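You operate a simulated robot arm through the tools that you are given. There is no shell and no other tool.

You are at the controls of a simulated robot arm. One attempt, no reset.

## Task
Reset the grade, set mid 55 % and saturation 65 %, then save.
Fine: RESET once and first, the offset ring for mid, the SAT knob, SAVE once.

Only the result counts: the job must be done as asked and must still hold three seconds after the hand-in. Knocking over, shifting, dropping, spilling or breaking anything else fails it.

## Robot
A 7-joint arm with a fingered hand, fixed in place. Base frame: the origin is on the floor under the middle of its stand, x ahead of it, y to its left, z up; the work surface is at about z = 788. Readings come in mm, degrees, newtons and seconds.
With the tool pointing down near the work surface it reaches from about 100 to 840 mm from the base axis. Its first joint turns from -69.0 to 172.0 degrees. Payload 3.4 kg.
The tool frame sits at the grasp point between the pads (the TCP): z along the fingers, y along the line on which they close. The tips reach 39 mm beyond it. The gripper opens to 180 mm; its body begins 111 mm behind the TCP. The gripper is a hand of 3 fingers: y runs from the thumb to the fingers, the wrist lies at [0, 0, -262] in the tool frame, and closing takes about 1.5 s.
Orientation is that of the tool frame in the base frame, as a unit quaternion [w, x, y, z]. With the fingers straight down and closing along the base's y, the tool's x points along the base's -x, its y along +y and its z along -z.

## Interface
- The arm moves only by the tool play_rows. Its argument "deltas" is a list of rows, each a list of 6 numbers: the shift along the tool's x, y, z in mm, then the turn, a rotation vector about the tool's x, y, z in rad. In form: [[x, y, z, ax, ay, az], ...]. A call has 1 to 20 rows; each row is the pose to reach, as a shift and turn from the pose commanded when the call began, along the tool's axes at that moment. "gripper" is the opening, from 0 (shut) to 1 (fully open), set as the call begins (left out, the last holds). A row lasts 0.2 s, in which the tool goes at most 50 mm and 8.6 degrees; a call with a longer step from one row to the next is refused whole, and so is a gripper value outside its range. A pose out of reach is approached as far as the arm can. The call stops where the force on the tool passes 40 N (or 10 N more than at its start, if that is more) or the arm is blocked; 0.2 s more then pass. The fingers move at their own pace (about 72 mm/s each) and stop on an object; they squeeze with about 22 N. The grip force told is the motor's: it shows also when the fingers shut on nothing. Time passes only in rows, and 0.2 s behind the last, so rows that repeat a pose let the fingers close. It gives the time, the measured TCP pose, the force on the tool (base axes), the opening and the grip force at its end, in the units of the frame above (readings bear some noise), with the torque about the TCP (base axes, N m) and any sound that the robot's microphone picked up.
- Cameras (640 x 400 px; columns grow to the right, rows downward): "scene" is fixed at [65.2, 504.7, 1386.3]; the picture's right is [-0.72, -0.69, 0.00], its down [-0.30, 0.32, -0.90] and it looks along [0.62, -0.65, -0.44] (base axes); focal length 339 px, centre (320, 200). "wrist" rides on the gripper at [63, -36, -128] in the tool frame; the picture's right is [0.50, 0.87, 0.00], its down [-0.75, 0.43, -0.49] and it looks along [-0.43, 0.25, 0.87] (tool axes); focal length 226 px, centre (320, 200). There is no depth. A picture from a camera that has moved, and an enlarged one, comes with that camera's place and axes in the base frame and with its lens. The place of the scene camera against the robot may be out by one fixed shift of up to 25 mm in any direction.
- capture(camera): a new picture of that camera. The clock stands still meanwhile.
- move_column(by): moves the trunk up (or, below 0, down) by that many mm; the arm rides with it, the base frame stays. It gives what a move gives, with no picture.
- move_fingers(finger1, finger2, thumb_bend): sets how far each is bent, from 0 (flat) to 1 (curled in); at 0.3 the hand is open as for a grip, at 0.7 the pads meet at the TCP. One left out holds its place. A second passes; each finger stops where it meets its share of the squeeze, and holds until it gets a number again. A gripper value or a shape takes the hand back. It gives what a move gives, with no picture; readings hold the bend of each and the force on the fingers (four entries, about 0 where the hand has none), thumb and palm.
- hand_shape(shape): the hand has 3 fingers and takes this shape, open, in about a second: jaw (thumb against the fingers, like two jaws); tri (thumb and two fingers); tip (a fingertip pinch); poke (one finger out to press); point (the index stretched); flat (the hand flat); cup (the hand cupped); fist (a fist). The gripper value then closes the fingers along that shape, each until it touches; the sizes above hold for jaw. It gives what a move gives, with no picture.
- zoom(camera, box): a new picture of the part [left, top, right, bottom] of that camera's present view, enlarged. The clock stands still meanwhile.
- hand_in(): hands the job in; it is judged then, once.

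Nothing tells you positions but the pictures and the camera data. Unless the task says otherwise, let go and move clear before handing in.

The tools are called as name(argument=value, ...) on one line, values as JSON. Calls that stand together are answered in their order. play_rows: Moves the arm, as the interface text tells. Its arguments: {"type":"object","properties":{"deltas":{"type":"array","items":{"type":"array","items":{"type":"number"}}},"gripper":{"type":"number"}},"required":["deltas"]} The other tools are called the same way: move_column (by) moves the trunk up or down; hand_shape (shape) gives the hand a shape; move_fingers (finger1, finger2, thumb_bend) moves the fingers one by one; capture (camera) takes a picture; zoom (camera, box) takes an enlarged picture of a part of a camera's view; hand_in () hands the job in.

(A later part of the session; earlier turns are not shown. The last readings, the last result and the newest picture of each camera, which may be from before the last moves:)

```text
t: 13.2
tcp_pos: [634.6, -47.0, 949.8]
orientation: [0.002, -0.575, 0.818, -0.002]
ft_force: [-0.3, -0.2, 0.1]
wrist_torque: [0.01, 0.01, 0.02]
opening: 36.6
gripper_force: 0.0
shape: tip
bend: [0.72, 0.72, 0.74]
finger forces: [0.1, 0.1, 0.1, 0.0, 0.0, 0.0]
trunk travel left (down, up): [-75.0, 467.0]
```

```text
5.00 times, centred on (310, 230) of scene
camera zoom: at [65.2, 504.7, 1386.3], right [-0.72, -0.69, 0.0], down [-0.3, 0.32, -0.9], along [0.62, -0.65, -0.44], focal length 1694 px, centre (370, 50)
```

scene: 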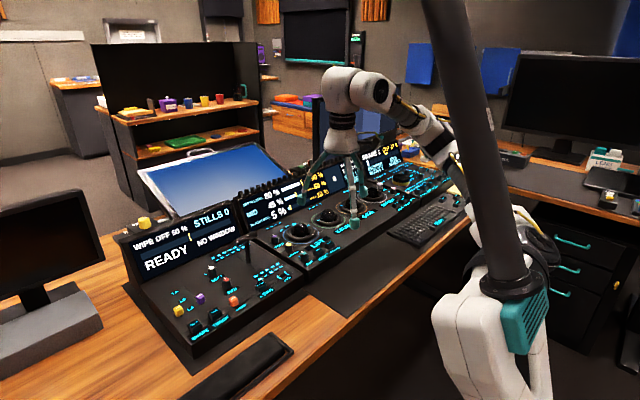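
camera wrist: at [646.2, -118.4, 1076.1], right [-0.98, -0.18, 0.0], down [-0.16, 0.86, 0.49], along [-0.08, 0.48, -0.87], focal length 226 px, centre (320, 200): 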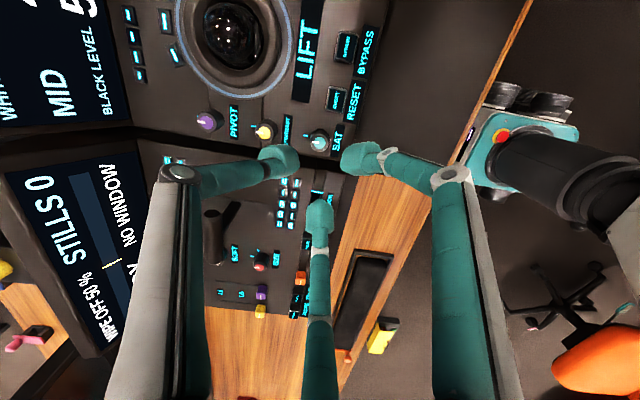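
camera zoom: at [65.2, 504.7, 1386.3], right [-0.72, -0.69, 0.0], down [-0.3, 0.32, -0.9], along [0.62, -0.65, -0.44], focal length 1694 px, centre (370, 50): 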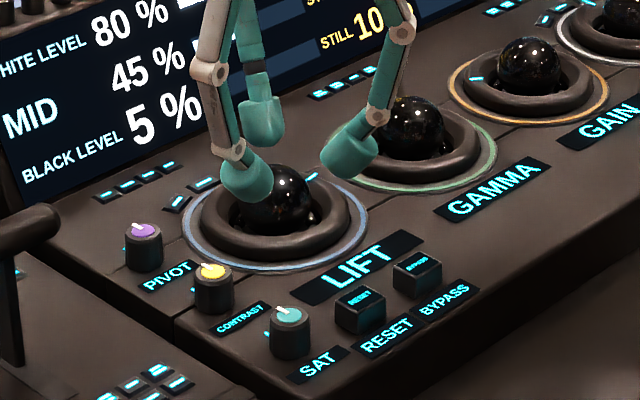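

The fingers are centred on SAT at about (634, -47) to within a millimetre or two. I'll descend to just above the knob top and re-check.

play_rows(deltas=[[0, 0, 25, 0, 0, 0], [0, 0, 50, 0, 0, 0], [0, 0, 75, 0, 0, 0], [0, 0, 90, 0, 0, 0], [0, 0, 90, 0, 0, 0]])

zoom(camera="wrist", box=[240, 90, 400, 240])

zoom(camera="scene", box=[270, 210, 350, 270])

```text
t: 14.4
tcp_pos: [634.3, -48.3, 859.1]
orientation: [0.001, -0.574, 0.819, -0.002]
ft_force: [-0.2, -0.2, -0.1]
wrist_torque: [-0.02, -0.02, 0.02]
opening: 36.5
gripper_force: 0.0
shape: tip
bend: [0.72, 0.72, 0.74]
finger forces: [0.0, 0.0, 0.0, 0.1, 0.0, 0.0]
trunk travel left (down, up): [-75.0, 467.0]
```

```text
2.67 times, centred on (320, 165) of wrist
camera zoom: at [646.2, -119.4, 986.5], right [-0.98, -0.17, 0.0], down [-0.15, 0.86, 0.49], along [-0.08, 0.48, -0.87], focal length 603 px, centre (320, 293)
```

zoom: 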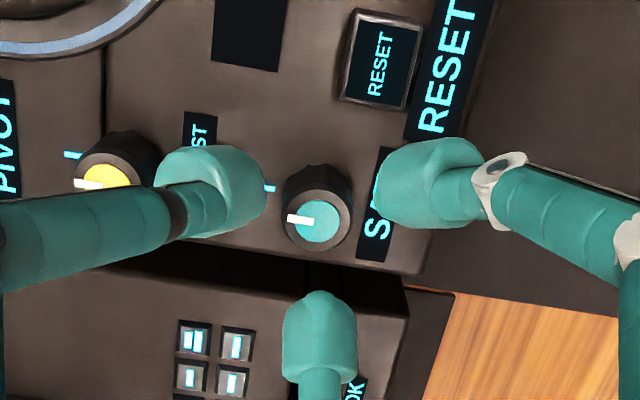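

```text
6.67 times, centred on (310, 240) of scene
camera zoom: at [65.2, 504.7, 1386.3], right [-0.72, -0.69, 0.0], down [-0.3, 0.32, -0.9], along [0.62, -0.65, -0.44], focal length 2258 px, centre (387, -67)
```

zoom: 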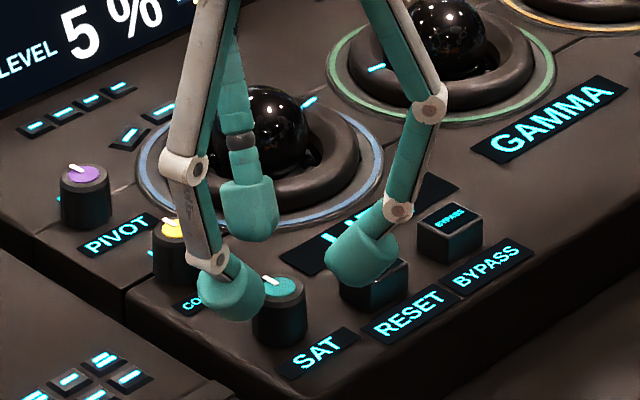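

The knob sits centrally between the tips, with perhaps a 1.5 mm offset in +y. I'll correct that and lower the tips around the knob slowly.

play_rows(deltas=[[-1.4, 0.5, 5, 0, 0, 0], [-1.4, 0.5, 10, 0, 0, 0], [-1.4, 0.5, 14, 0, 0, 0], [-1.4, 0.5, 17, 0, 0, 0], [-1.4, 0.5, 19, 0, 0, 0], [-1.4, 0.5, 19, 0, 0, 0]])

zoom(camera="wrist", box=[240, 90, 400, 240])

zoom(camera="scene", box=[280, 225, 344, 265])

```text
t: 15.8
tcp_pos: [633.4, -46.3, 840.4]
orientation: [0.002, -0.574, 0.819, -0.001]
ft_force: [-0.3, -0.6, -0.7]
wrist_torque: [-0.02, 0.01, 0.0]
opening: 36.1
gripper_force: 0.1
shape: tip
bend: [0.72, 0.72, 0.74]
finger forces: [0.1, 0.1, 0.1, 0.0, 0.1, 0.0]
trunk travel left (down, up): [-75.0, 467.0]
```

```text
2.67 times, centred on (320, 165) of wrist
camera zoom: at [646.4, -118.0, 967.3], right [-0.98, -0.17, 0.0], down [-0.15, 0.86, 0.49], along [-0.08, 0.48, -0.87], focal length 603 px, centre (320, 293)
```

zoom: 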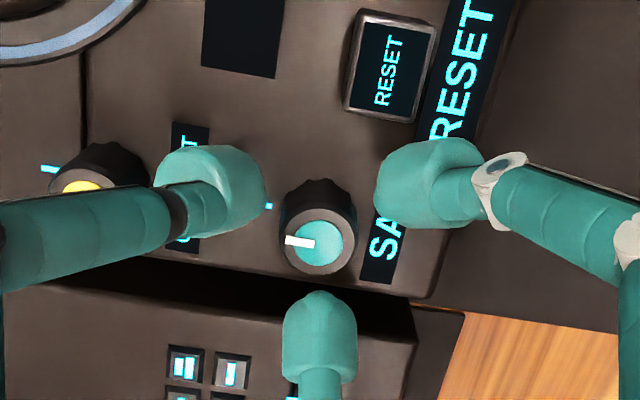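

```text
10.00 times, centred on (312, 245) of scene
camera zoom: at [65.2, 504.7, 1386.3], right [-0.72, -0.69, 0.0], down [-0.3, 0.32, -0.9], along [0.62, -0.65, -0.44], focal length 3388 px, centre (400, -250)
```

zoom: 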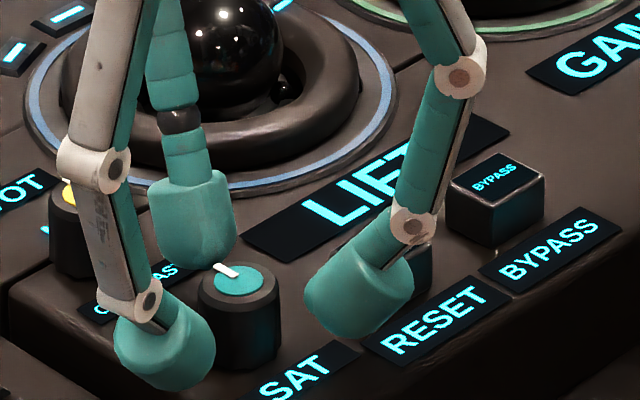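

The tips now surround the knob below its top. I'll close the fingers onto it.

play_rows(deltas=[[0, 0, 0, 0, 0, 0], [0, 0, 0, 0, 0, 0], [0, 0, 0, 0, 0, 0], [0, 0, 0, 0, 0, 0], [0, 0, 0, 0, 0, 0]], gripper=0.0)

zoom(camera="wrist", box=[240, 90, 400, 240])

zoom(camera="scene", box=[280, 225, 344, 265])

zoom(camera="scene", box=[235, 150, 395, 250])

```text
t: 17.0
tcp_pos: [633.2, -45.6, 841.1]
orientation: [0.0, -0.575, 0.818, -0.002]
ft_force: [0.0, 0.4, -1.4]
wrist_torque: [0.01, 0.01, 0.04]
opening: 16.9
gripper_force: 22.0
shape: tip
bend: [0.71, 0.71, 0.73]
finger forces: [19.7, 19.8, 0.0, 0.1, 19.8, 0.0]
trunk travel left (down, up): [-75.0, 467.0]
```

```text
2.67 times, centred on (320, 165) of wrist
camera zoom: at [646.6, -118.1, 967.0], right [-0.98, -0.17, 0.0], down [-0.15, 0.86, 0.49], along [-0.08, 0.48, -0.87], focal length 603 px, centre (320, 293)
```

zoom: 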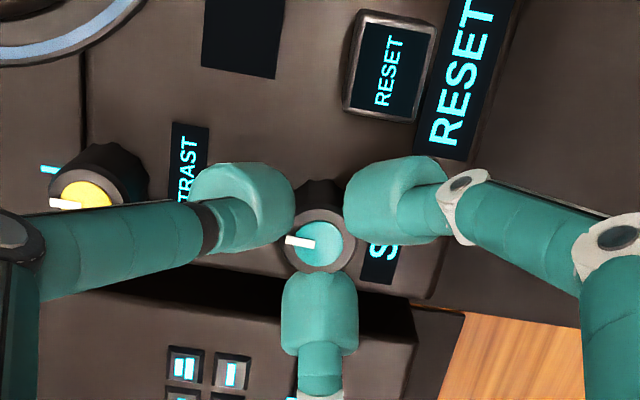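

```text
10.00 times, centred on (312, 245) of scene
camera zoom: at [65.2, 504.7, 1386.3], right [-0.72, -0.69, 0.0], down [-0.3, 0.32, -0.9], along [0.62, -0.65, -0.44], focal length 3388 px, centre (400, -250)
```

zoom: 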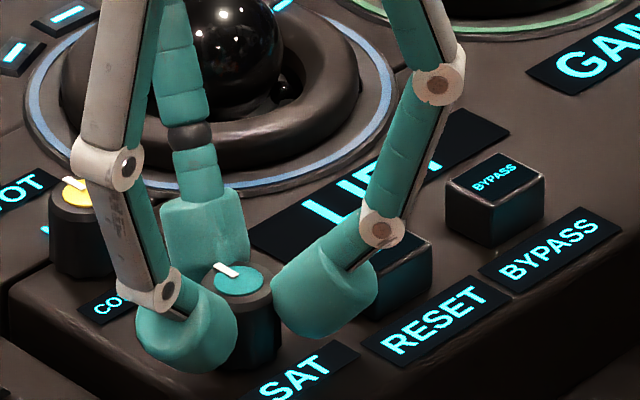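

```text
4.00 times, centred on (315, 200) of scene
camera zoom: at [65.2, 504.7, 1386.3], right [-0.72, -0.69, 0.0], down [-0.3, 0.32, -0.9], along [0.62, -0.65, -0.44], focal length 1355 px, centre (340, 200)
```

zoom: 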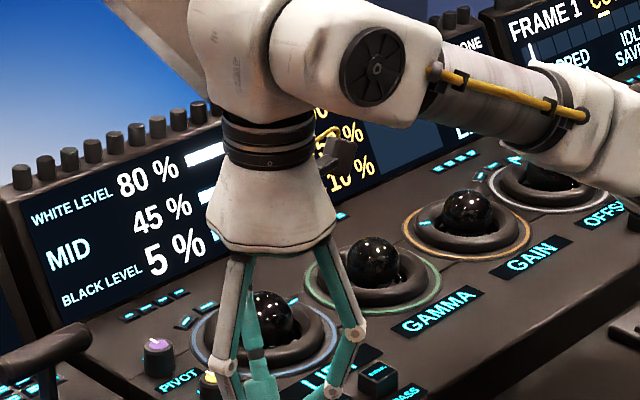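

All three fingers grip the knob at about 20 N. I'll turn clockwise 20° first (tool +z) and check sound and torque, since the SAT readout is hidden by the arm for now.

play_rows(deltas=[[0, 0, 0, 0, 0, 0.0873], [0, 0, 0, 0, 0, 0.1745], [0, 0, 0, 0, 0, 0.2618], [0, 0, 0, 0, 0, 0.349], [0, 0, 0, 0, 0, 0.349]])

zoom(camera="wrist", box=[240, 90, 400, 240])

zoom(camera="scene", box=[280, 225, 344, 265])

capture(camera="scene")

```text
t: 18.2
tcp_pos: [634.8, -48.1, 840.2]
orientation: [0.001, -0.422, 0.907, -0.001]
ft_force: [-1.4, -0.5, -3.2]
wrist_torque: [-0.03, 0.03, -0.03]
opening: 16.8
gripper_force: 21.7
shape: tip
bend: [0.71, 0.71, 0.73]
finger forces: [20.2, 19.7, 0.0, 0.0, 19.5, 0.0]
trunk travel left (down, up): [-75.0, 467.0]
```

```text
2.67 times, centred on (320, 165) of wrist
camera zoom: at [621.5, -117.9, 967.0], right [-0.98, 0.17, 0.0], down [0.15, 0.86, 0.49], along [0.09, 0.48, -0.87], focal length 603 px, centre (320, 293)
```

zoom: 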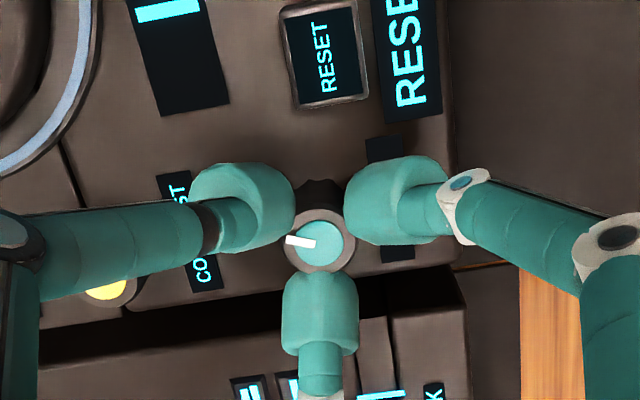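

```text
10.00 times, centred on (312, 245) of scene
camera zoom: at [65.2, 504.7, 1386.3], right [-0.72, -0.69, 0.0], down [-0.3, 0.32, -0.9], along [0.62, -0.65, -0.44], focal length 3388 px, centre (400, -250)
```

zoom: 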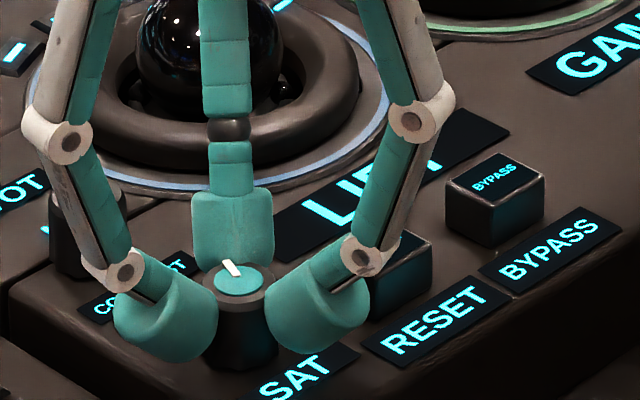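

```text
taken
```

scene: 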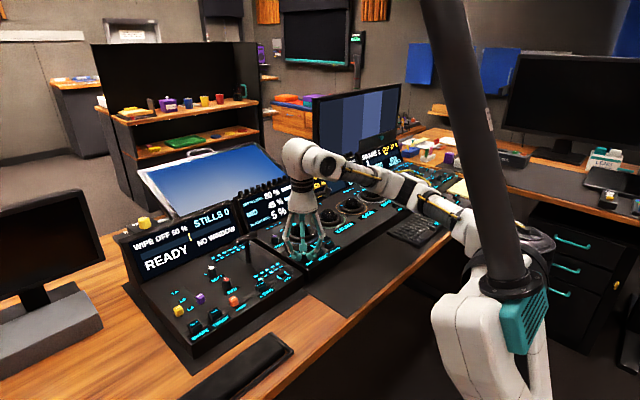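

The knob turned with the hand. I'll look whether any SAT digits are visible behind the arm.

zoom(camera="scene", box=[300, 150, 380, 200])

capture(camera="wrist")

```text
8.00 times, centred on (340, 175) of scene
camera zoom: at [65.2, 504.7, 1386.3], right [-0.72, -0.69, 0.0], down [-0.3, 0.32, -0.9], along [0.62, -0.65, -0.44], focal length 2710 px, centre (160, 400)
```

zoom: 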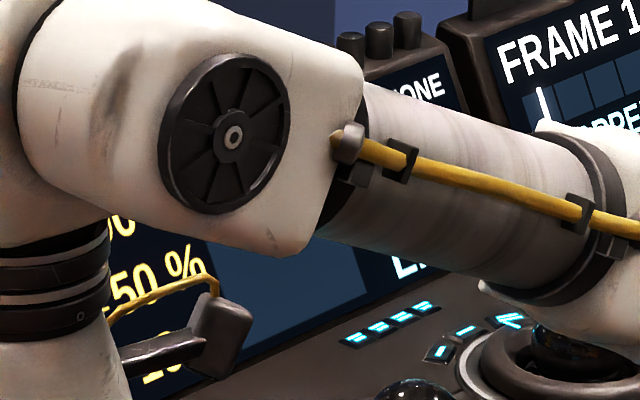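

```text
taken
camera wrist: at [621.5, -117.9, 967.0], right [-0.98, 0.17, 0.0], down [0.15, 0.86, 0.49], along [0.09, 0.48, -0.87], focal length 226 px, centre (320, 200)
```

wrist: 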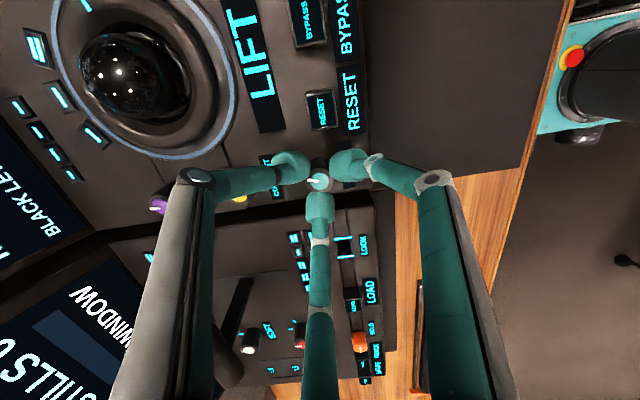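

The digits are hidden by the forearm. I'll turn another 16° (36° in total), then release and lift off to read the value and calibrate.

play_rows(deltas=[[0, 0, 0, 0, 0, 0.0698], [0, 0, 0, 0, 0, 0.1396], [0, 0, 0, 0, 0, 0.2094], [0, 0, 0, 0, 0, 0.2793], [0, 0, 0, 0, 0, 0.2793]])

zoom(camera="scene", box=[280, 225, 344, 265])

zoom(camera="wrist", box=[240, 90, 400, 240])

```text
t: 19.4
tcp_pos: [634.0, -45.2, 839.2]
orientation: [0.001, -0.292, 0.956, -0.001]
ft_force: [0.8, 0.3, -3.1]
wrist_torque: [-0.01, 0.02, 0.0]
opening: 16.7
gripper_force: 22.4
shape: tip
bend: [0.71, 0.71, 0.73]
finger forces: [20.1, 19.9, 0.0, 0.0, 19.9, 0.0]
trunk travel left (down, up): [-75.0, 467.0]
```

```text
10.00 times, centred on (312, 245) of scene
camera zoom: at [65.2, 504.7, 1386.3], right [-0.72, -0.69, 0.0], down [-0.3, 0.32, -0.9], along [0.62, -0.65, -0.44], focal length 3388 px, centre (400, -250)
```

zoom: 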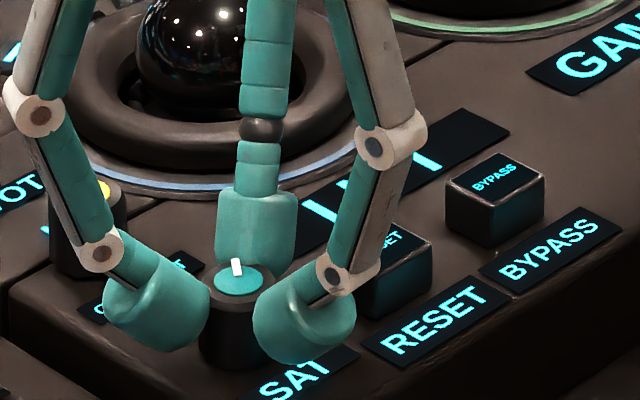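

```text
2.67 times, centred on (320, 165) of wrist
camera zoom: at [602.4, -111.6, 966.9], right [-0.9, 0.44, 0.0], down [0.38, 0.78, 0.49], along [0.22, 0.44, -0.87], focal length 603 px, centre (320, 293)
```

zoom: 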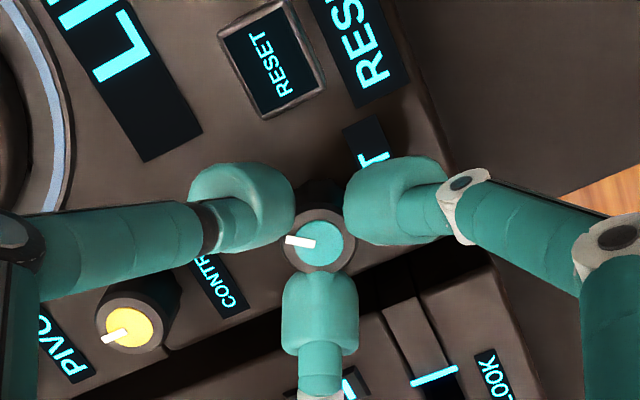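

I'll release, lift to z≈950 where the SAT readout was visible before, and read it.

play_rows(deltas=[[0, 0, 0, 0, 0, 0], [0, 0, 0, 0, 0, 0], [0, 0, -5, 0, 0, 0], [0, 0, -20, 0, 0, 0], [0, 0, -50, 0, 0, 0], [0, 0, -85, 0, 0, 0], [0, 0, -120, 0, 0, 0], [0, 0, -120, 0, 0, 0]], gripper=0.2)

zoom(camera="scene", box=[235, 150, 395, 250])

zoom(camera="scene", box=[280, 225, 344, 265])

```text
t: 21.2
tcp_pos: [635.6, -47.0, 960.1]
orientation: [0.001, -0.293, 0.956, -0.002]
ft_force: [-0.4, 0.1, -0.8]
wrist_torque: [0.01, 0.01, -0.01]
opening: 35.7
gripper_force: 0.1
shape: tip
bend: [0.72, 0.72, 0.74]
finger forces: [0.0, 0.1, 0.0, 0.0, 0.1, 0.0]
trunk travel left (down, up): [-75.0, 467.0]
```

```text
4.00 times, centred on (315, 200) of scene
camera zoom: at [65.2, 504.7, 1386.3], right [-0.72, -0.69, 0.0], down [-0.3, 0.32, -0.9], along [0.62, -0.65, -0.44], focal length 1355 px, centre (340, 200)
```

zoom: 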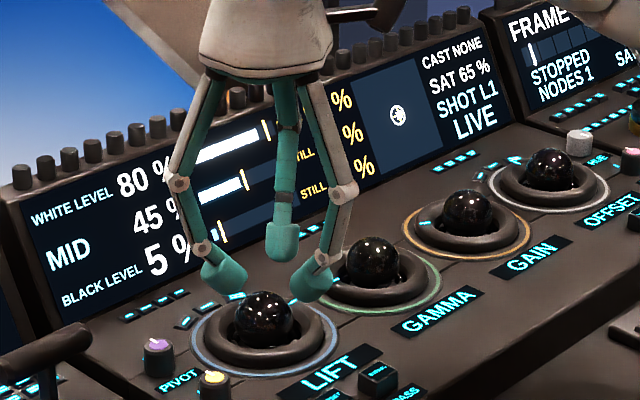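

```text
10.00 times, centred on (312, 245) of scene
camera zoom: at [65.2, 504.7, 1386.3], right [-0.72, -0.69, 0.0], down [-0.3, 0.32, -0.9], along [0.62, -0.65, -0.44], focal length 3388 px, centre (400, -250)
```

zoom: 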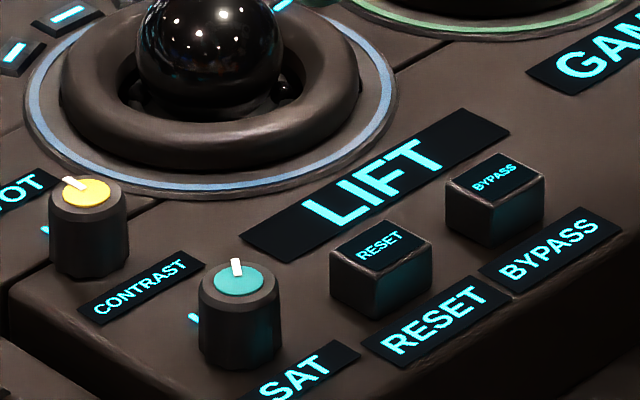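

SAT appears to read 65 % already. I'll zoom to confirm.

zoom(camera="scene", box=[330, 155, 370, 185])

capture(camera="wrist")

```text
13.33 times, centred on (350, 170) of scene
camera zoom: at [65.2, 504.7, 1386.3], right [-0.72, -0.69, 0.0], down [-0.3, 0.32, -0.9], along [0.62, -0.65, -0.44], focal length 4517 px, centre (-80, 600)
```

zoom: 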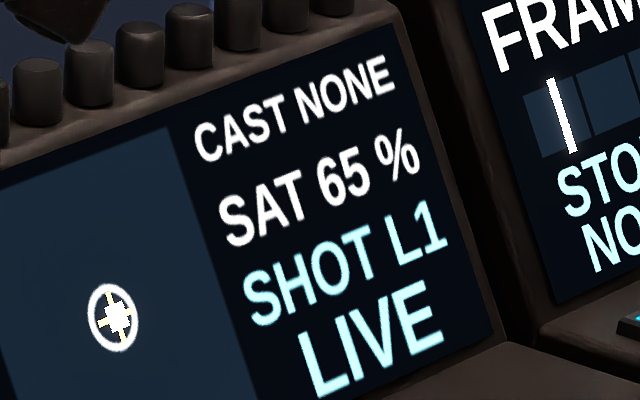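

```text
taken
camera wrist: at [602.8, -112.4, 1086.6], right [-0.9, 0.44, 0.0], down [0.38, 0.78, 0.49], along [0.22, 0.44, -0.87], focal length 226 px, centre (320, 200)
```

wrist: 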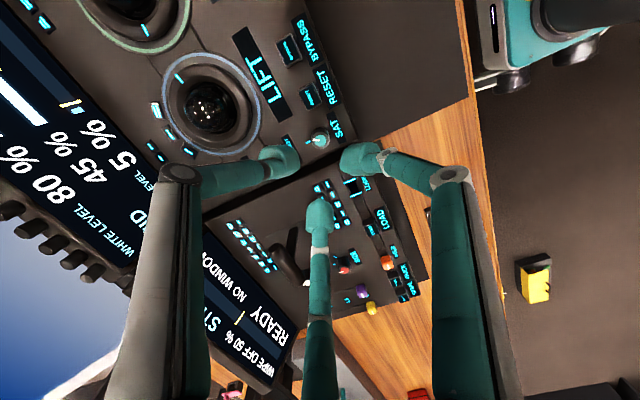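

SAT 65 % is confirmed. Next is the OFFSET ring near (728, -515), which is at the edge of vertical reach, so I'll likely tilt the tool outward. I'll travel over there at a safe height while yawing.

play_rows(deltas=[[0, 0, -40, 0, 0, 0], [0, 0, -80, 0, 0, 0], [28, -34, -90, 0, 0, -0.046], [56, -68, -90, 0, 0, -0.092], [85, -102, -90, 0, 0, -0.138], [113, -136, -90, 0, 0, -0.184], [141, -170, -90, 0, 0, -0.23], [170, -204, -90, 0, 0, -0.275], [198, -239, -90, 0, 0, -0.32], [226, -273, -90, 0, 0, -0.3665], [226, -273, -90, 0, 0, -0.3665]])

hand_shape(shape="poke")

capture(camera="wrist")

capture(camera="scene")

```text
t: 23.6
tcp_pos: [601.6, -398.6, 1050.5]
orientation: [0.0, -0.463, 0.886, -0.002]
ft_force: [-0.1, -0.3, 0.0]
wrist_torque: [-0.02, -0.01, 0.02]
opening: 35.7
gripper_force: 0.1
shape: tip
bend: [0.72, 0.72, 0.74]
finger forces: [0.0, 0.1, 0.1, 0.0, 0.1, 0.1]
trunk travel left (down, up): [-75.0, 467.0]
```

```text
t: 24.5
tcp_pos: [600.3, -399.1, 1051.2]
orientation: [0.001, -0.463, 0.886, -0.001]
ft_force: [0.7, -1.1, 0.1]
wrist_torque: [-0.01, 0.0, 0.02]
opening: 0.0
gripper_force: 0.0
shape: poke
bend: [1.0, 1.0, 0.67]
finger forces: [0.0, 0.0, 0.0, 0.1, 0.0, 0.0]
trunk travel left (down, up): [-75.0, 467.0]
```

```text
taken
camera wrist: at [593.2, -471.7, 1177.7], right [-1.0, 0.09, 0.0], down [0.07, 0.87, 0.49], along [0.05, 0.49, -0.87], focal length 226 px, centre (320, 200)
```

wrist: 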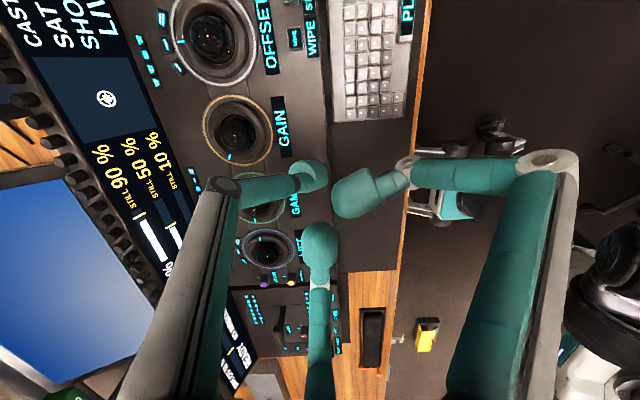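

```text
taken
```

scene: 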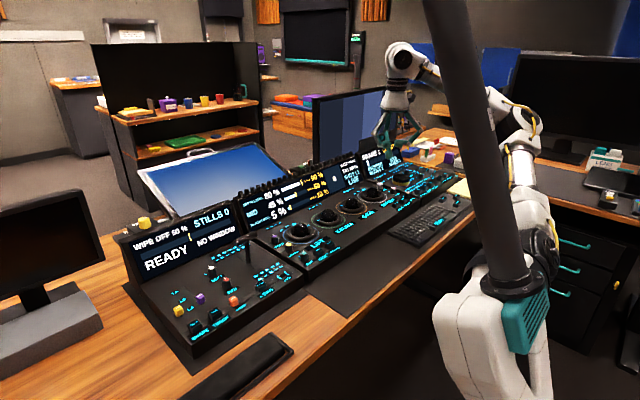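

The OFFSET ring is visible at the top of the wrist view. I'll zoom to locate its center and geometry.

zoom(camera="wrist", box=[140, 0, 300, 100])

zoom(camera="wrist", box=[280, 0, 440, 100])

zoom(camera="scene", box=[370, 160, 434, 200])

```text
4.00 times, centred on (220, 50) of wrist
camera zoom: at [593.2, -471.7, 1177.7], right [-1.0, 0.09, 0.0], down [0.07, 0.87, 0.49], along [0.05, 0.49, -0.87], focal length 904 px, centre (720, 800)
```

zoom: 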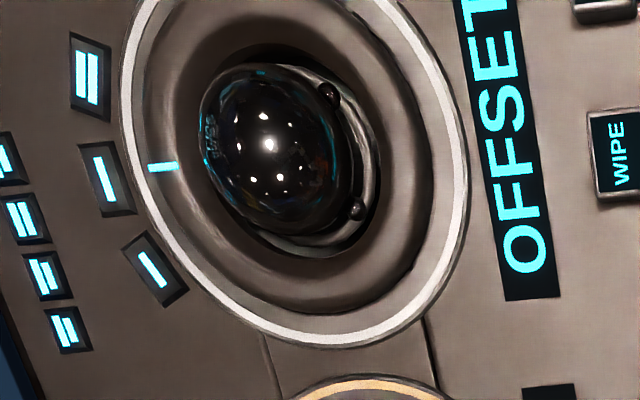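

```text
4.00 times, centred on (360, 50) of wrist
camera zoom: at [593.2, -471.7, 1177.7], right [-1.0, 0.09, 0.0], down [0.07, 0.87, 0.49], along [0.05, 0.49, -0.87], focal length 904 px, centre (160, 800)
```

zoom: 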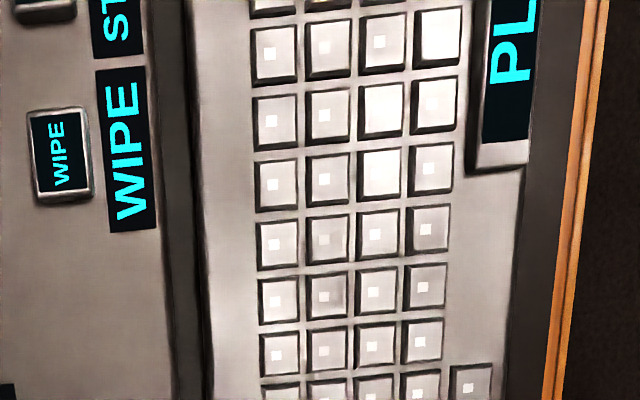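

```text
10.00 times, centred on (402, 180) of scene
camera zoom: at [65.2, 504.7, 1386.3], right [-0.72, -0.69, 0.0], down [-0.3, 0.32, -0.9], along [0.62, -0.65, -0.44], focal length 3388 px, centre (-500, 400)
```

zoom: 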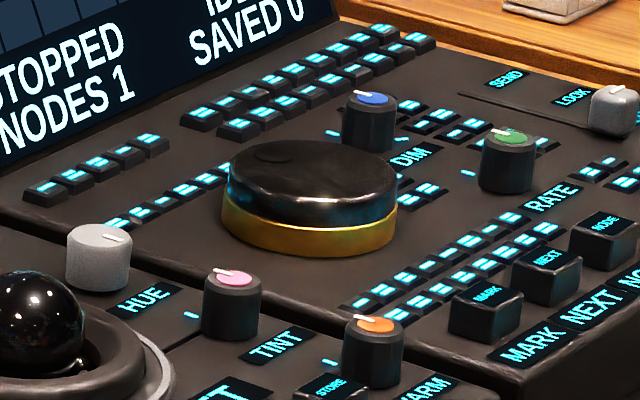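

The ring center works out to about (735, -525, ~790), with the torus mid-radius ≈42 mm and the ball radius ≈25 mm. I'll tilt the tool 20° outward to reach it, thumb toward the outside.

play_rows(deltas=[[0, 0, 0, 0.0873, 0, 0], [0, 0, 0, 0.1745, 0, 0], [0, 0, 0, 0.2618, 0, 0], [0, 0, 0, 0.349, 0, 0], [0, 0, 0, 0.349, 0, 0]])

capture(camera="wrist")

zoom(camera="scene", box=[330, 100, 458, 200])

```text
t: 25.7
tcp_pos: [599.9, -399.5, 1051.0]
orientation: [0.082, -0.454, 0.873, -0.156]
ft_force: [0.2, 0.0, -0.2]
wrist_torque: [0.03, 0.0, 0.0]
opening: 0.0
gripper_force: 0.1
shape: poke
bend: [1.0, 1.0, 0.67]
finger forces: [0.0, 0.0, 0.1, 0.0, 0.1, 0.0]
trunk travel left (down, up): [-75.0, 467.0]
```

```text
taken
camera wrist: at [555.0, -445.1, 1182.3], right [-0.95, 0.06, -0.3], down [-0.04, 0.95, 0.31], along [0.3, 0.31, -0.9], focal length 226 px, centre (320, 200)
```

wrist: 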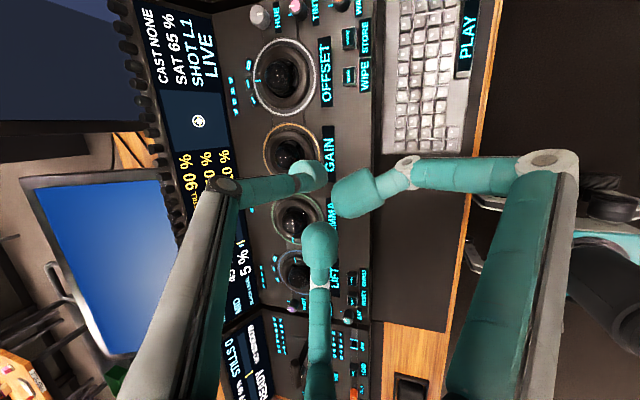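

```text
4.00 times, centred on (394, 150) of scene
camera zoom: at [65.2, 504.7, 1386.3], right [-0.72, -0.69, 0.0], down [-0.3, 0.32, -0.9], along [0.62, -0.65, -0.44], focal length 1355 px, centre (24, 400)
```

zoom: 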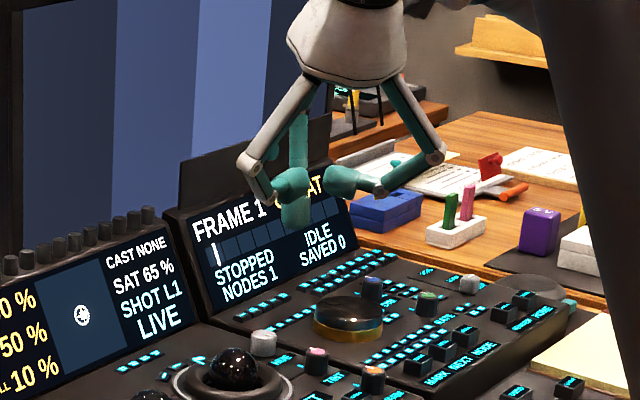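

Now the wrist camera sees the whole readout (SAT 65 %, LIVE) as well as the ring. I'll move to hover above the near side of the OFFSET ring.

play_rows(deltas=[[5, -14, 31, 0, 0, 0], [10, -29, 62, 0, 0, 0], [15, -43, 93, 0, 0, 0], [20, -58, 124, 0, 0, 0], [25, -72, 155, 0, 0, 0], [25, -72, 155, 0, 0, 0]])

capture(camera="wrist")

zoom(camera="scene", box=[340, 120, 440, 210])

```text
t: 27.1
tcp_pos: [684.1, -487.8, 931.1]
orientation: [0.082, -0.455, 0.873, -0.157]
ft_force: [0.2, 0.5, 0.3]
wrist_torque: [0.01, 0.01, 0.02]
opening: 0.2
gripper_force: 0.1
shape: poke
bend: [1.0, 1.0, 0.67]
finger forces: [0.0, 0.1, 0.0, 0.0, 0.0, 0.0]
trunk travel left (down, up): [-75.0, 467.0]
```

```text
taken
camera wrist: at [639.7, -534.4, 1063.5], right [-0.95, 0.06, -0.3], down [-0.04, 0.95, 0.31], along [0.3, 0.31, -0.9], focal length 226 px, centre (320, 200)
```

wrist: 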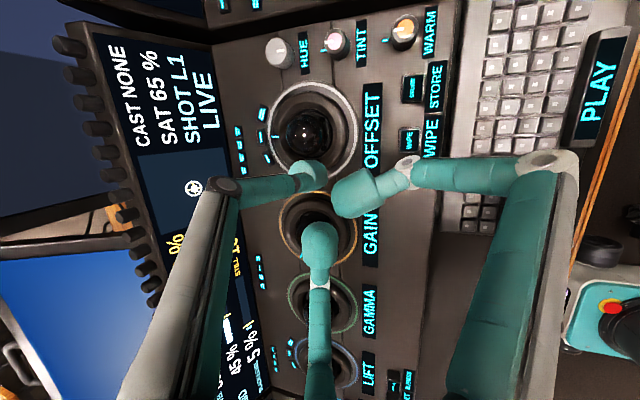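

```text
4.44 times, centred on (390, 165) of scene
camera zoom: at [65.2, 504.7, 1386.3], right [-0.72, -0.69, 0.0], down [-0.3, 0.32, -0.9], along [0.62, -0.65, -0.44], focal length 1506 px, centre (9, 356)
```

zoom: 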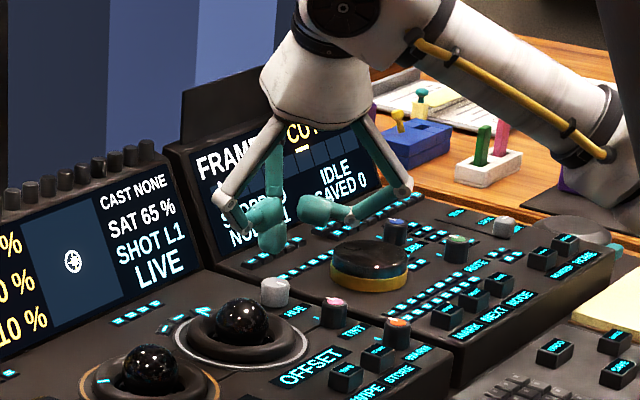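

The view from here is good: I can see both the OFFSET ring and the readouts. I'll zoom on the ring to pin its center.

zoom(camera="wrist", box=[240, 70, 400, 200])

zoom(camera="wrist", box=[200, 220, 300, 400])

zoom(camera="scene", box=[370, 160, 434, 210])

```text
3.08 times, centred on (320, 135) of wrist
camera zoom: at [639.7, -534.4, 1063.5], right [-0.95, 0.06, -0.3], down [-0.04, 0.95, 0.31], along [0.3, 0.31, -0.9], focal length 696 px, centre (320, 400)
```

zoom: 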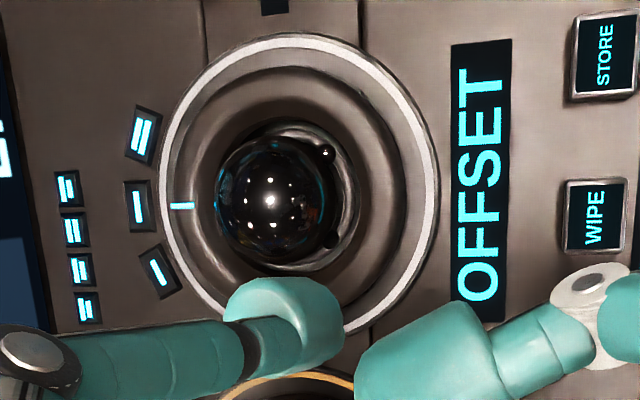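

```text
2.22 times, centred on (250, 310) of wrist
camera zoom: at [639.7, -534.4, 1063.5], right [-0.95, 0.06, -0.3], down [-0.04, 0.95, 0.31], along [0.3, 0.31, -0.9], focal length 502 px, centre (476, -44)
```

zoom: 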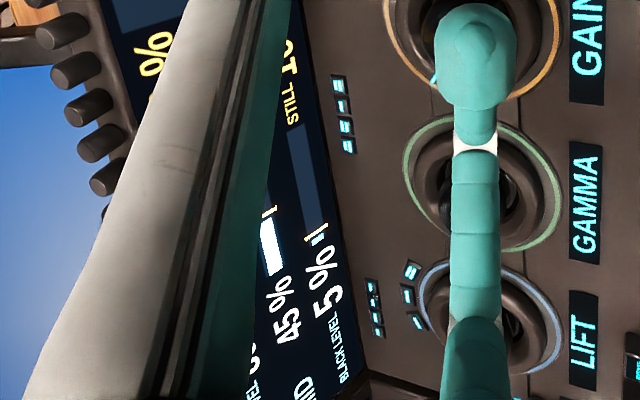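

```text
8.00 times, centred on (402, 185) of scene
camera zoom: at [65.2, 504.7, 1386.3], right [-0.72, -0.69, 0.0], down [-0.3, 0.32, -0.9], along [0.62, -0.65, -0.44], focal length 2710 px, centre (-336, 320)
```

zoom: 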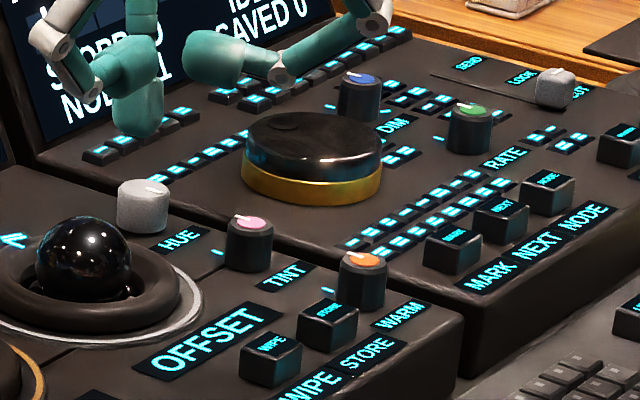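

Ring center refined to (733.5, -527.5) with panel surface ≈789; the torus mid-radius is about 38–41 mm. The tip is about (699, -498, 897). I'll lower it to ~25 mm above the ring at azimuth 150°.

play_rows(deltas=[[2, 5, 17, 0, 0, 0], [4, 10, 34, 0, 0, 0], [6, 15, 51, 0, 0, 0], [7.8, 20.3, 69.2, 0, 0, 0], [7.8, 20.3, 69.2, 0, 0, 0]])

zoom(camera="wrist", box=[240, 90, 400, 220])

zoom(camera="scene", box=[360, 160, 424, 200])

```text
t: 28.3
tcp_pos: [684.0, -497.7, 858.7]
orientation: [0.081, -0.455, 0.873, -0.155]
ft_force: [0.0, 0.4, 1.1]
wrist_torque: [0.02, -0.01, -0.02]
opening: 0.0
gripper_force: 0.1
shape: poke
bend: [1.0, 1.0, 0.67]
finger forces: [0.0, 0.0, 0.0, 0.0, 0.0, 0.0]
trunk travel left (down, up): [-75.0, 467.0]
```

```text
3.08 times, centred on (320, 155) of wrist
camera zoom: at [639.8, -543.7, 989.8], right [-0.95, 0.06, -0.3], down [-0.04, 0.95, 0.31], along [0.3, 0.31, -0.9], focal length 696 px, centre (320, 338)
```

zoom: 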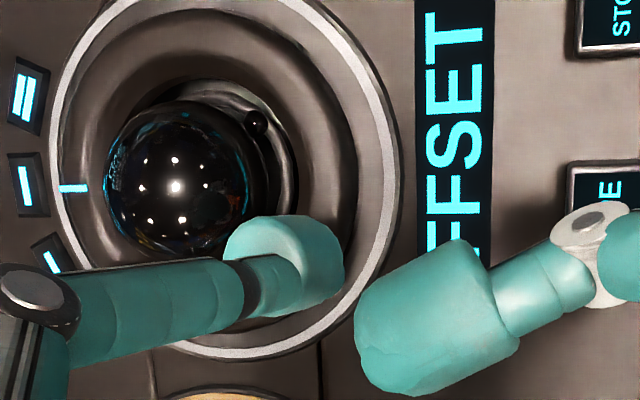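

```text
10.00 times, centred on (392, 180) of scene
camera zoom: at [65.2, 504.7, 1386.3], right [-0.72, -0.69, 0.0], down [-0.3, 0.32, -0.9], along [0.62, -0.65, -0.44], focal length 3388 px, centre (-400, 400)
```

zoom: 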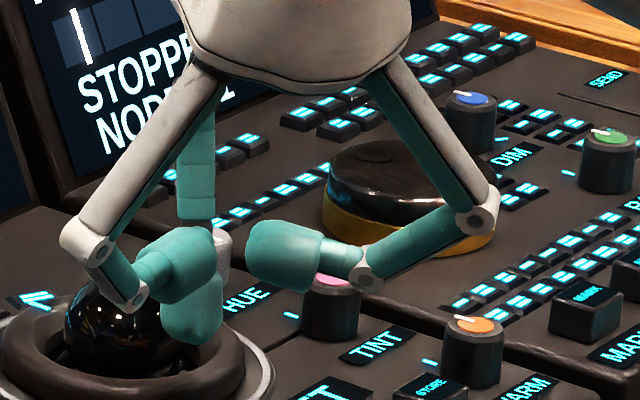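

The tip is over the near part of the ring, close to azimuth 150°. I'll shift 3 mm outward from the ball and descend another 15 mm.

play_rows(deltas=[[0.1, 4, 5, 0, 0, 0], [0.25, 6.2, 8.4, 0, 0, 0], [0.25, 7.9, 13.1, 0, 0, 0], [0.25, 7.9, 13.1, 0, 0, 0]])

zoom(camera="wrist", box=[240, 90, 400, 220])

zoom(camera="scene", box=[360, 170, 408, 200])

```text
t: 29.3
tcp_pos: [681.6, -496.4, 844.0]
orientation: [0.081, -0.455, 0.873, -0.156]
ft_force: [0.5, 0.6, 0.0]
wrist_torque: [0.03, 0.0, -0.01]
opening: 0.0
gripper_force: 0.0
shape: poke
bend: [1.0, 1.0, 0.67]
finger forces: [0.0, 0.0, 0.1, 0.0, 0.1, 0.1]
trunk travel left (down, up): [-75.0, 467.0]
```

```text
3.08 times, centred on (320, 155) of wrist
camera zoom: at [637.0, -542.0, 974.7], right [-0.95, 0.06, -0.3], down [-0.04, 0.95, 0.31], along [0.3, 0.31, -0.9], focal length 696 px, centre (320, 338)
```

zoom: 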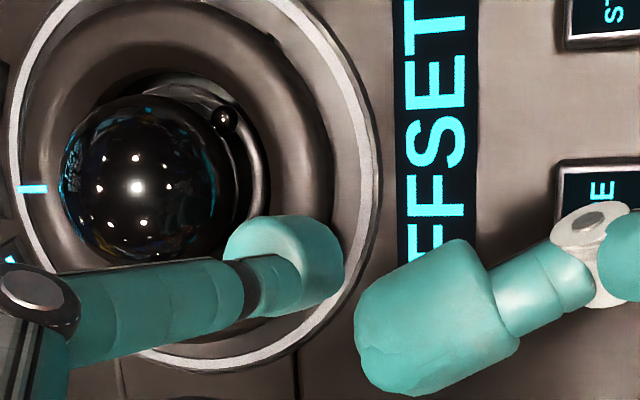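

```text
13.33 times, centred on (384, 185) of scene
camera zoom: at [65.2, 504.7, 1386.3], right [-0.72, -0.69, 0.0], down [-0.3, 0.32, -0.9], along [0.62, -0.65, -0.44], focal length 4517 px, centre (-533, 400)
```

zoom: 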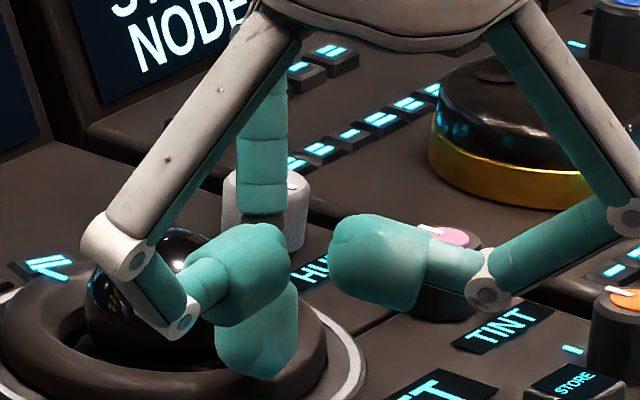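

I'm close to the ring top now. I'll descend in small steps watching for contact.

play_rows(deltas=[[0, 0.68, 1.88, 0, 0, 0], [0, 1.37, 3.76, 0, 0, 0], [0, 1.37, 3.76, 0, 0, 0]])

```text
t: 30.1
tcp_pos: [682.2, -495.9, 838.9]
orientation: [0.081, -0.456, 0.873, -0.156]
ft_force: [0.2, 0.1, -0.3]
wrist_torque: [0.01, -0.02, 0.01]
opening: 0.1
gripper_force: 0.0
shape: poke
bend: [1.0, 1.0, 0.67]
finger forces: [0.0, 0.1, 0.0, 0.0, 0.0, 0.0]
trunk travel left (down, up): [-75.0, 467.0]
```

play_rows(deltas=[[0, 0.34, 0.94, 0, 0, 0], [0, 0.68, 1.88, 0, 0, 0], [0, 1.03, 2.82, 0, 0, 0]])

zoom(camera="wrist", box=[240, 90, 400, 220])

zoom(camera="scene", box=[360, 170, 408, 200])

```text
t: 30.9
tcp_pos: [682.1, -496.6, 837.9]
orientation: [0.081, -0.455, 0.873, -0.155]
ft_force: [-0.8, 0.5, 0.6]
wrist_torque: [-0.01, 0.01, 0.01]
opening: 0.1
gripper_force: 0.0
shape: poke
bend: [1.0, 1.0, 0.67]
finger forces: [0.0, 0.0, 0.0, 0.0, 0.0, 0.0]
trunk travel left (down, up): [-75.0, 467.0]
```

```text
3.08 times, centred on (320, 155) of wrist
camera zoom: at [637.2, -542.4, 968.0], right [-0.95, 0.06, -0.3], down [-0.04, 0.95, 0.31], along [0.3, 0.31, -0.9], focal length 696 px, centre (320, 338)
```

zoom: 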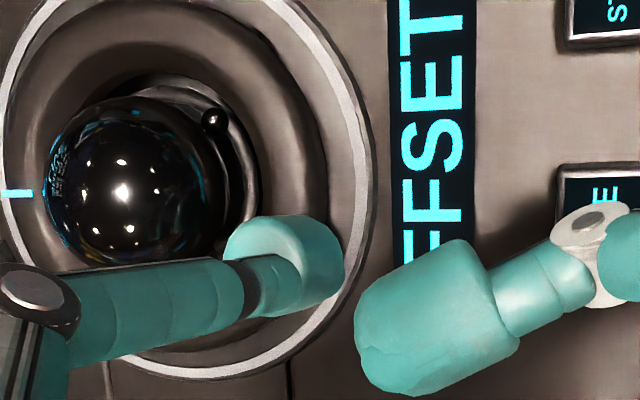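

```text
13.33 times, centred on (384, 185) of scene
camera zoom: at [65.2, 504.7, 1386.3], right [-0.72, -0.69, 0.0], down [-0.3, 0.32, -0.9], along [0.62, -0.65, -0.44], focal length 4517 px, centre (-533, 400)
```

zoom: 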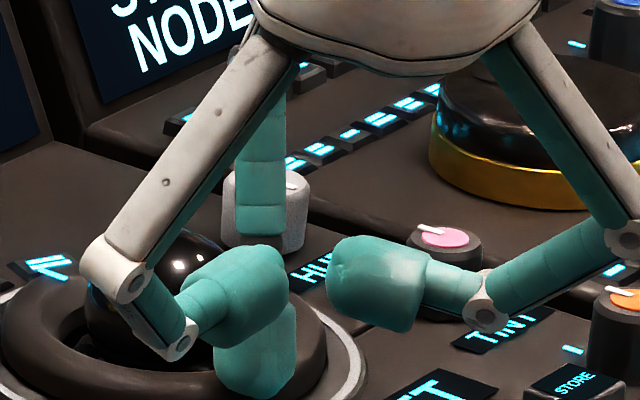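

No contact yet. I'll continue downward in 1 mm steps.

play_rows(deltas=[[0, 0.34, 0.94, 0, 0, 0], [0, 0.68, 1.88, 0, 0, 0]])

```text
t: 31.5
tcp_pos: [681.0, -494.9, 834.3]
orientation: [0.08, -0.455, 0.873, -0.155]
ft_force: [1.1, -0.6, 0.0]
wrist_torque: [-0.02, -0.01, -0.04]
opening: 0.0
gripper_force: 0.0
shape: poke
bend: [1.0, 1.0, 0.67]
finger forces: [0.0, 0.0, 0.0, 0.0, 0.0, 0.0]
trunk travel left (down, up): [-75.0, 467.0]
```

play_rows(deltas=[[0, 0.34, 0.94, 0, 0, 0], [0, 0.68, 1.88, 0, 0, 0]])

zoom(camera="scene", box=[360, 170, 408, 200])

zoom(camera="wrist", box=[240, 90, 400, 220])

```text
t: 32.1
tcp_pos: [681.4, -495.4, 831.3]
orientation: [0.081, -0.456, 0.872, -0.157]
ft_force: [1.1, 1.0, -0.1]
wrist_torque: [0.0, -0.02, -0.02]
opening: 0.1
gripper_force: 0.0
shape: poke
bend: [1.0, 1.0, 0.67]
finger forces: [0.0, 0.1, 0.0, 0.0, 0.0, 0.0]
trunk travel left (down, up): [-75.0, 467.0]
```

```text
13.33 times, centred on (384, 185) of scene
camera zoom: at [65.2, 504.7, 1386.3], right [-0.72, -0.69, 0.0], down [-0.3, 0.32, -0.9], along [0.62, -0.65, -0.44], focal length 4517 px, centre (-533, 400)
```

zoom: 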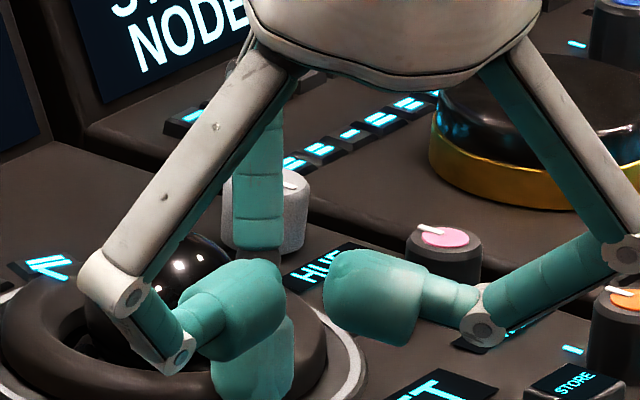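

```text
3.08 times, centred on (320, 155) of wrist
camera zoom: at [637.4, -542.0, 963.9], right [-0.95, 0.06, -0.3], down [-0.04, 0.95, 0.31], along [0.3, 0.31, -0.9], focal length 696 px, centre (320, 338)
```

zoom: 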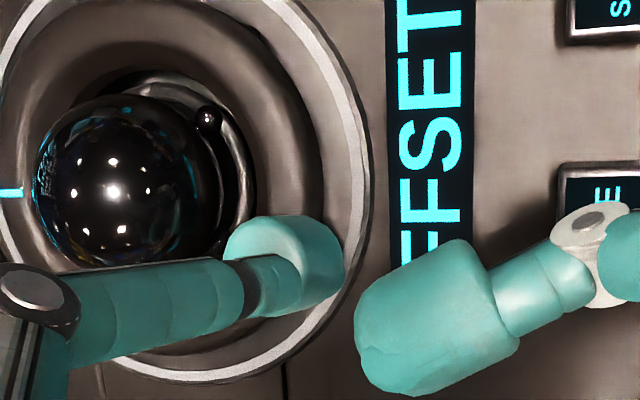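

Still no contact; I'll look at the tip and ring contact area more widely.

zoom(camera="scene", box=[356, 180, 404, 210])

zoom(camera="wrist", box=[270, 130, 350, 190])

```text
13.33 times, centred on (380, 195) of scene
camera zoom: at [65.2, 504.7, 1386.3], right [-0.72, -0.69, 0.0], down [-0.3, 0.32, -0.9], along [0.62, -0.65, -0.44], focal length 4517 px, centre (-480, 267)
```

zoom: 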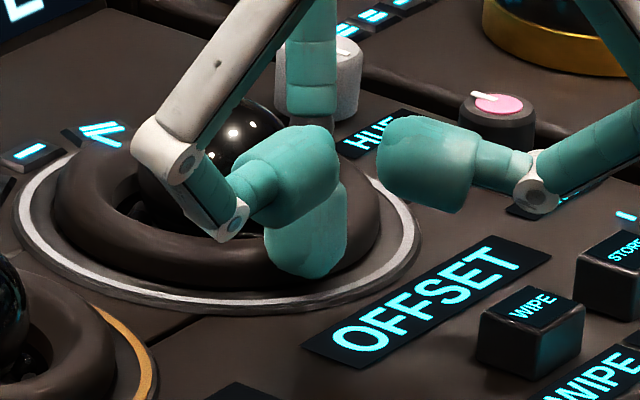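

```text
6.67 times, centred on (310, 160) of wrist
camera zoom: at [637.4, -542.0, 963.9], right [-0.95, 0.06, -0.3], down [-0.04, 0.95, 0.31], along [0.3, 0.31, -0.9], focal length 1507 px, centre (387, 467)
```

zoom: 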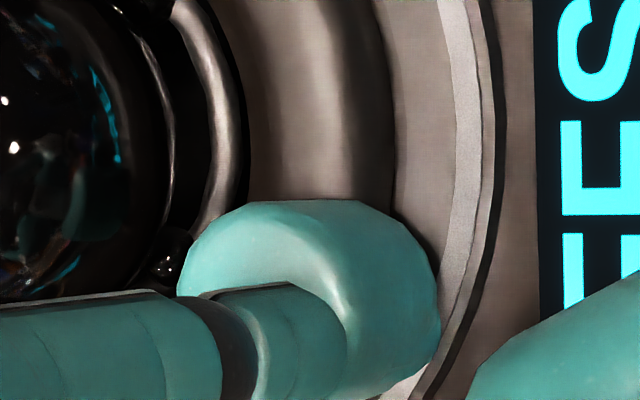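

The tip is just above the ring's outer half, so I'll shift 2 mm inward and keep lowering in 1 mm steps.

play_rows(deltas=[[-0.29, -1.53, 1.62, 0, 0, 0], [-0.29, -1.19, 2.56, 0, 0, 0], [-0.29, -0.85, 3.5, 0, 0, 0]])

```text
t: 32.9
tcp_pos: [683.1, -496.0, 830.6]
orientation: [0.082, -0.455, 0.873, -0.156]
ft_force: [-6.9, 3.5, 6.7]
wrist_torque: [0.04, 0.12, 0.02]
opening: 0.1
gripper_force: 0.1
shape: poke
bend: [1.0, 1.0, 0.67]
finger forces: [0.1, 0.1, 0.0, 0.1, 9.7, 0.0]
trunk travel left (down, up): [-75.0, 467.0]
```

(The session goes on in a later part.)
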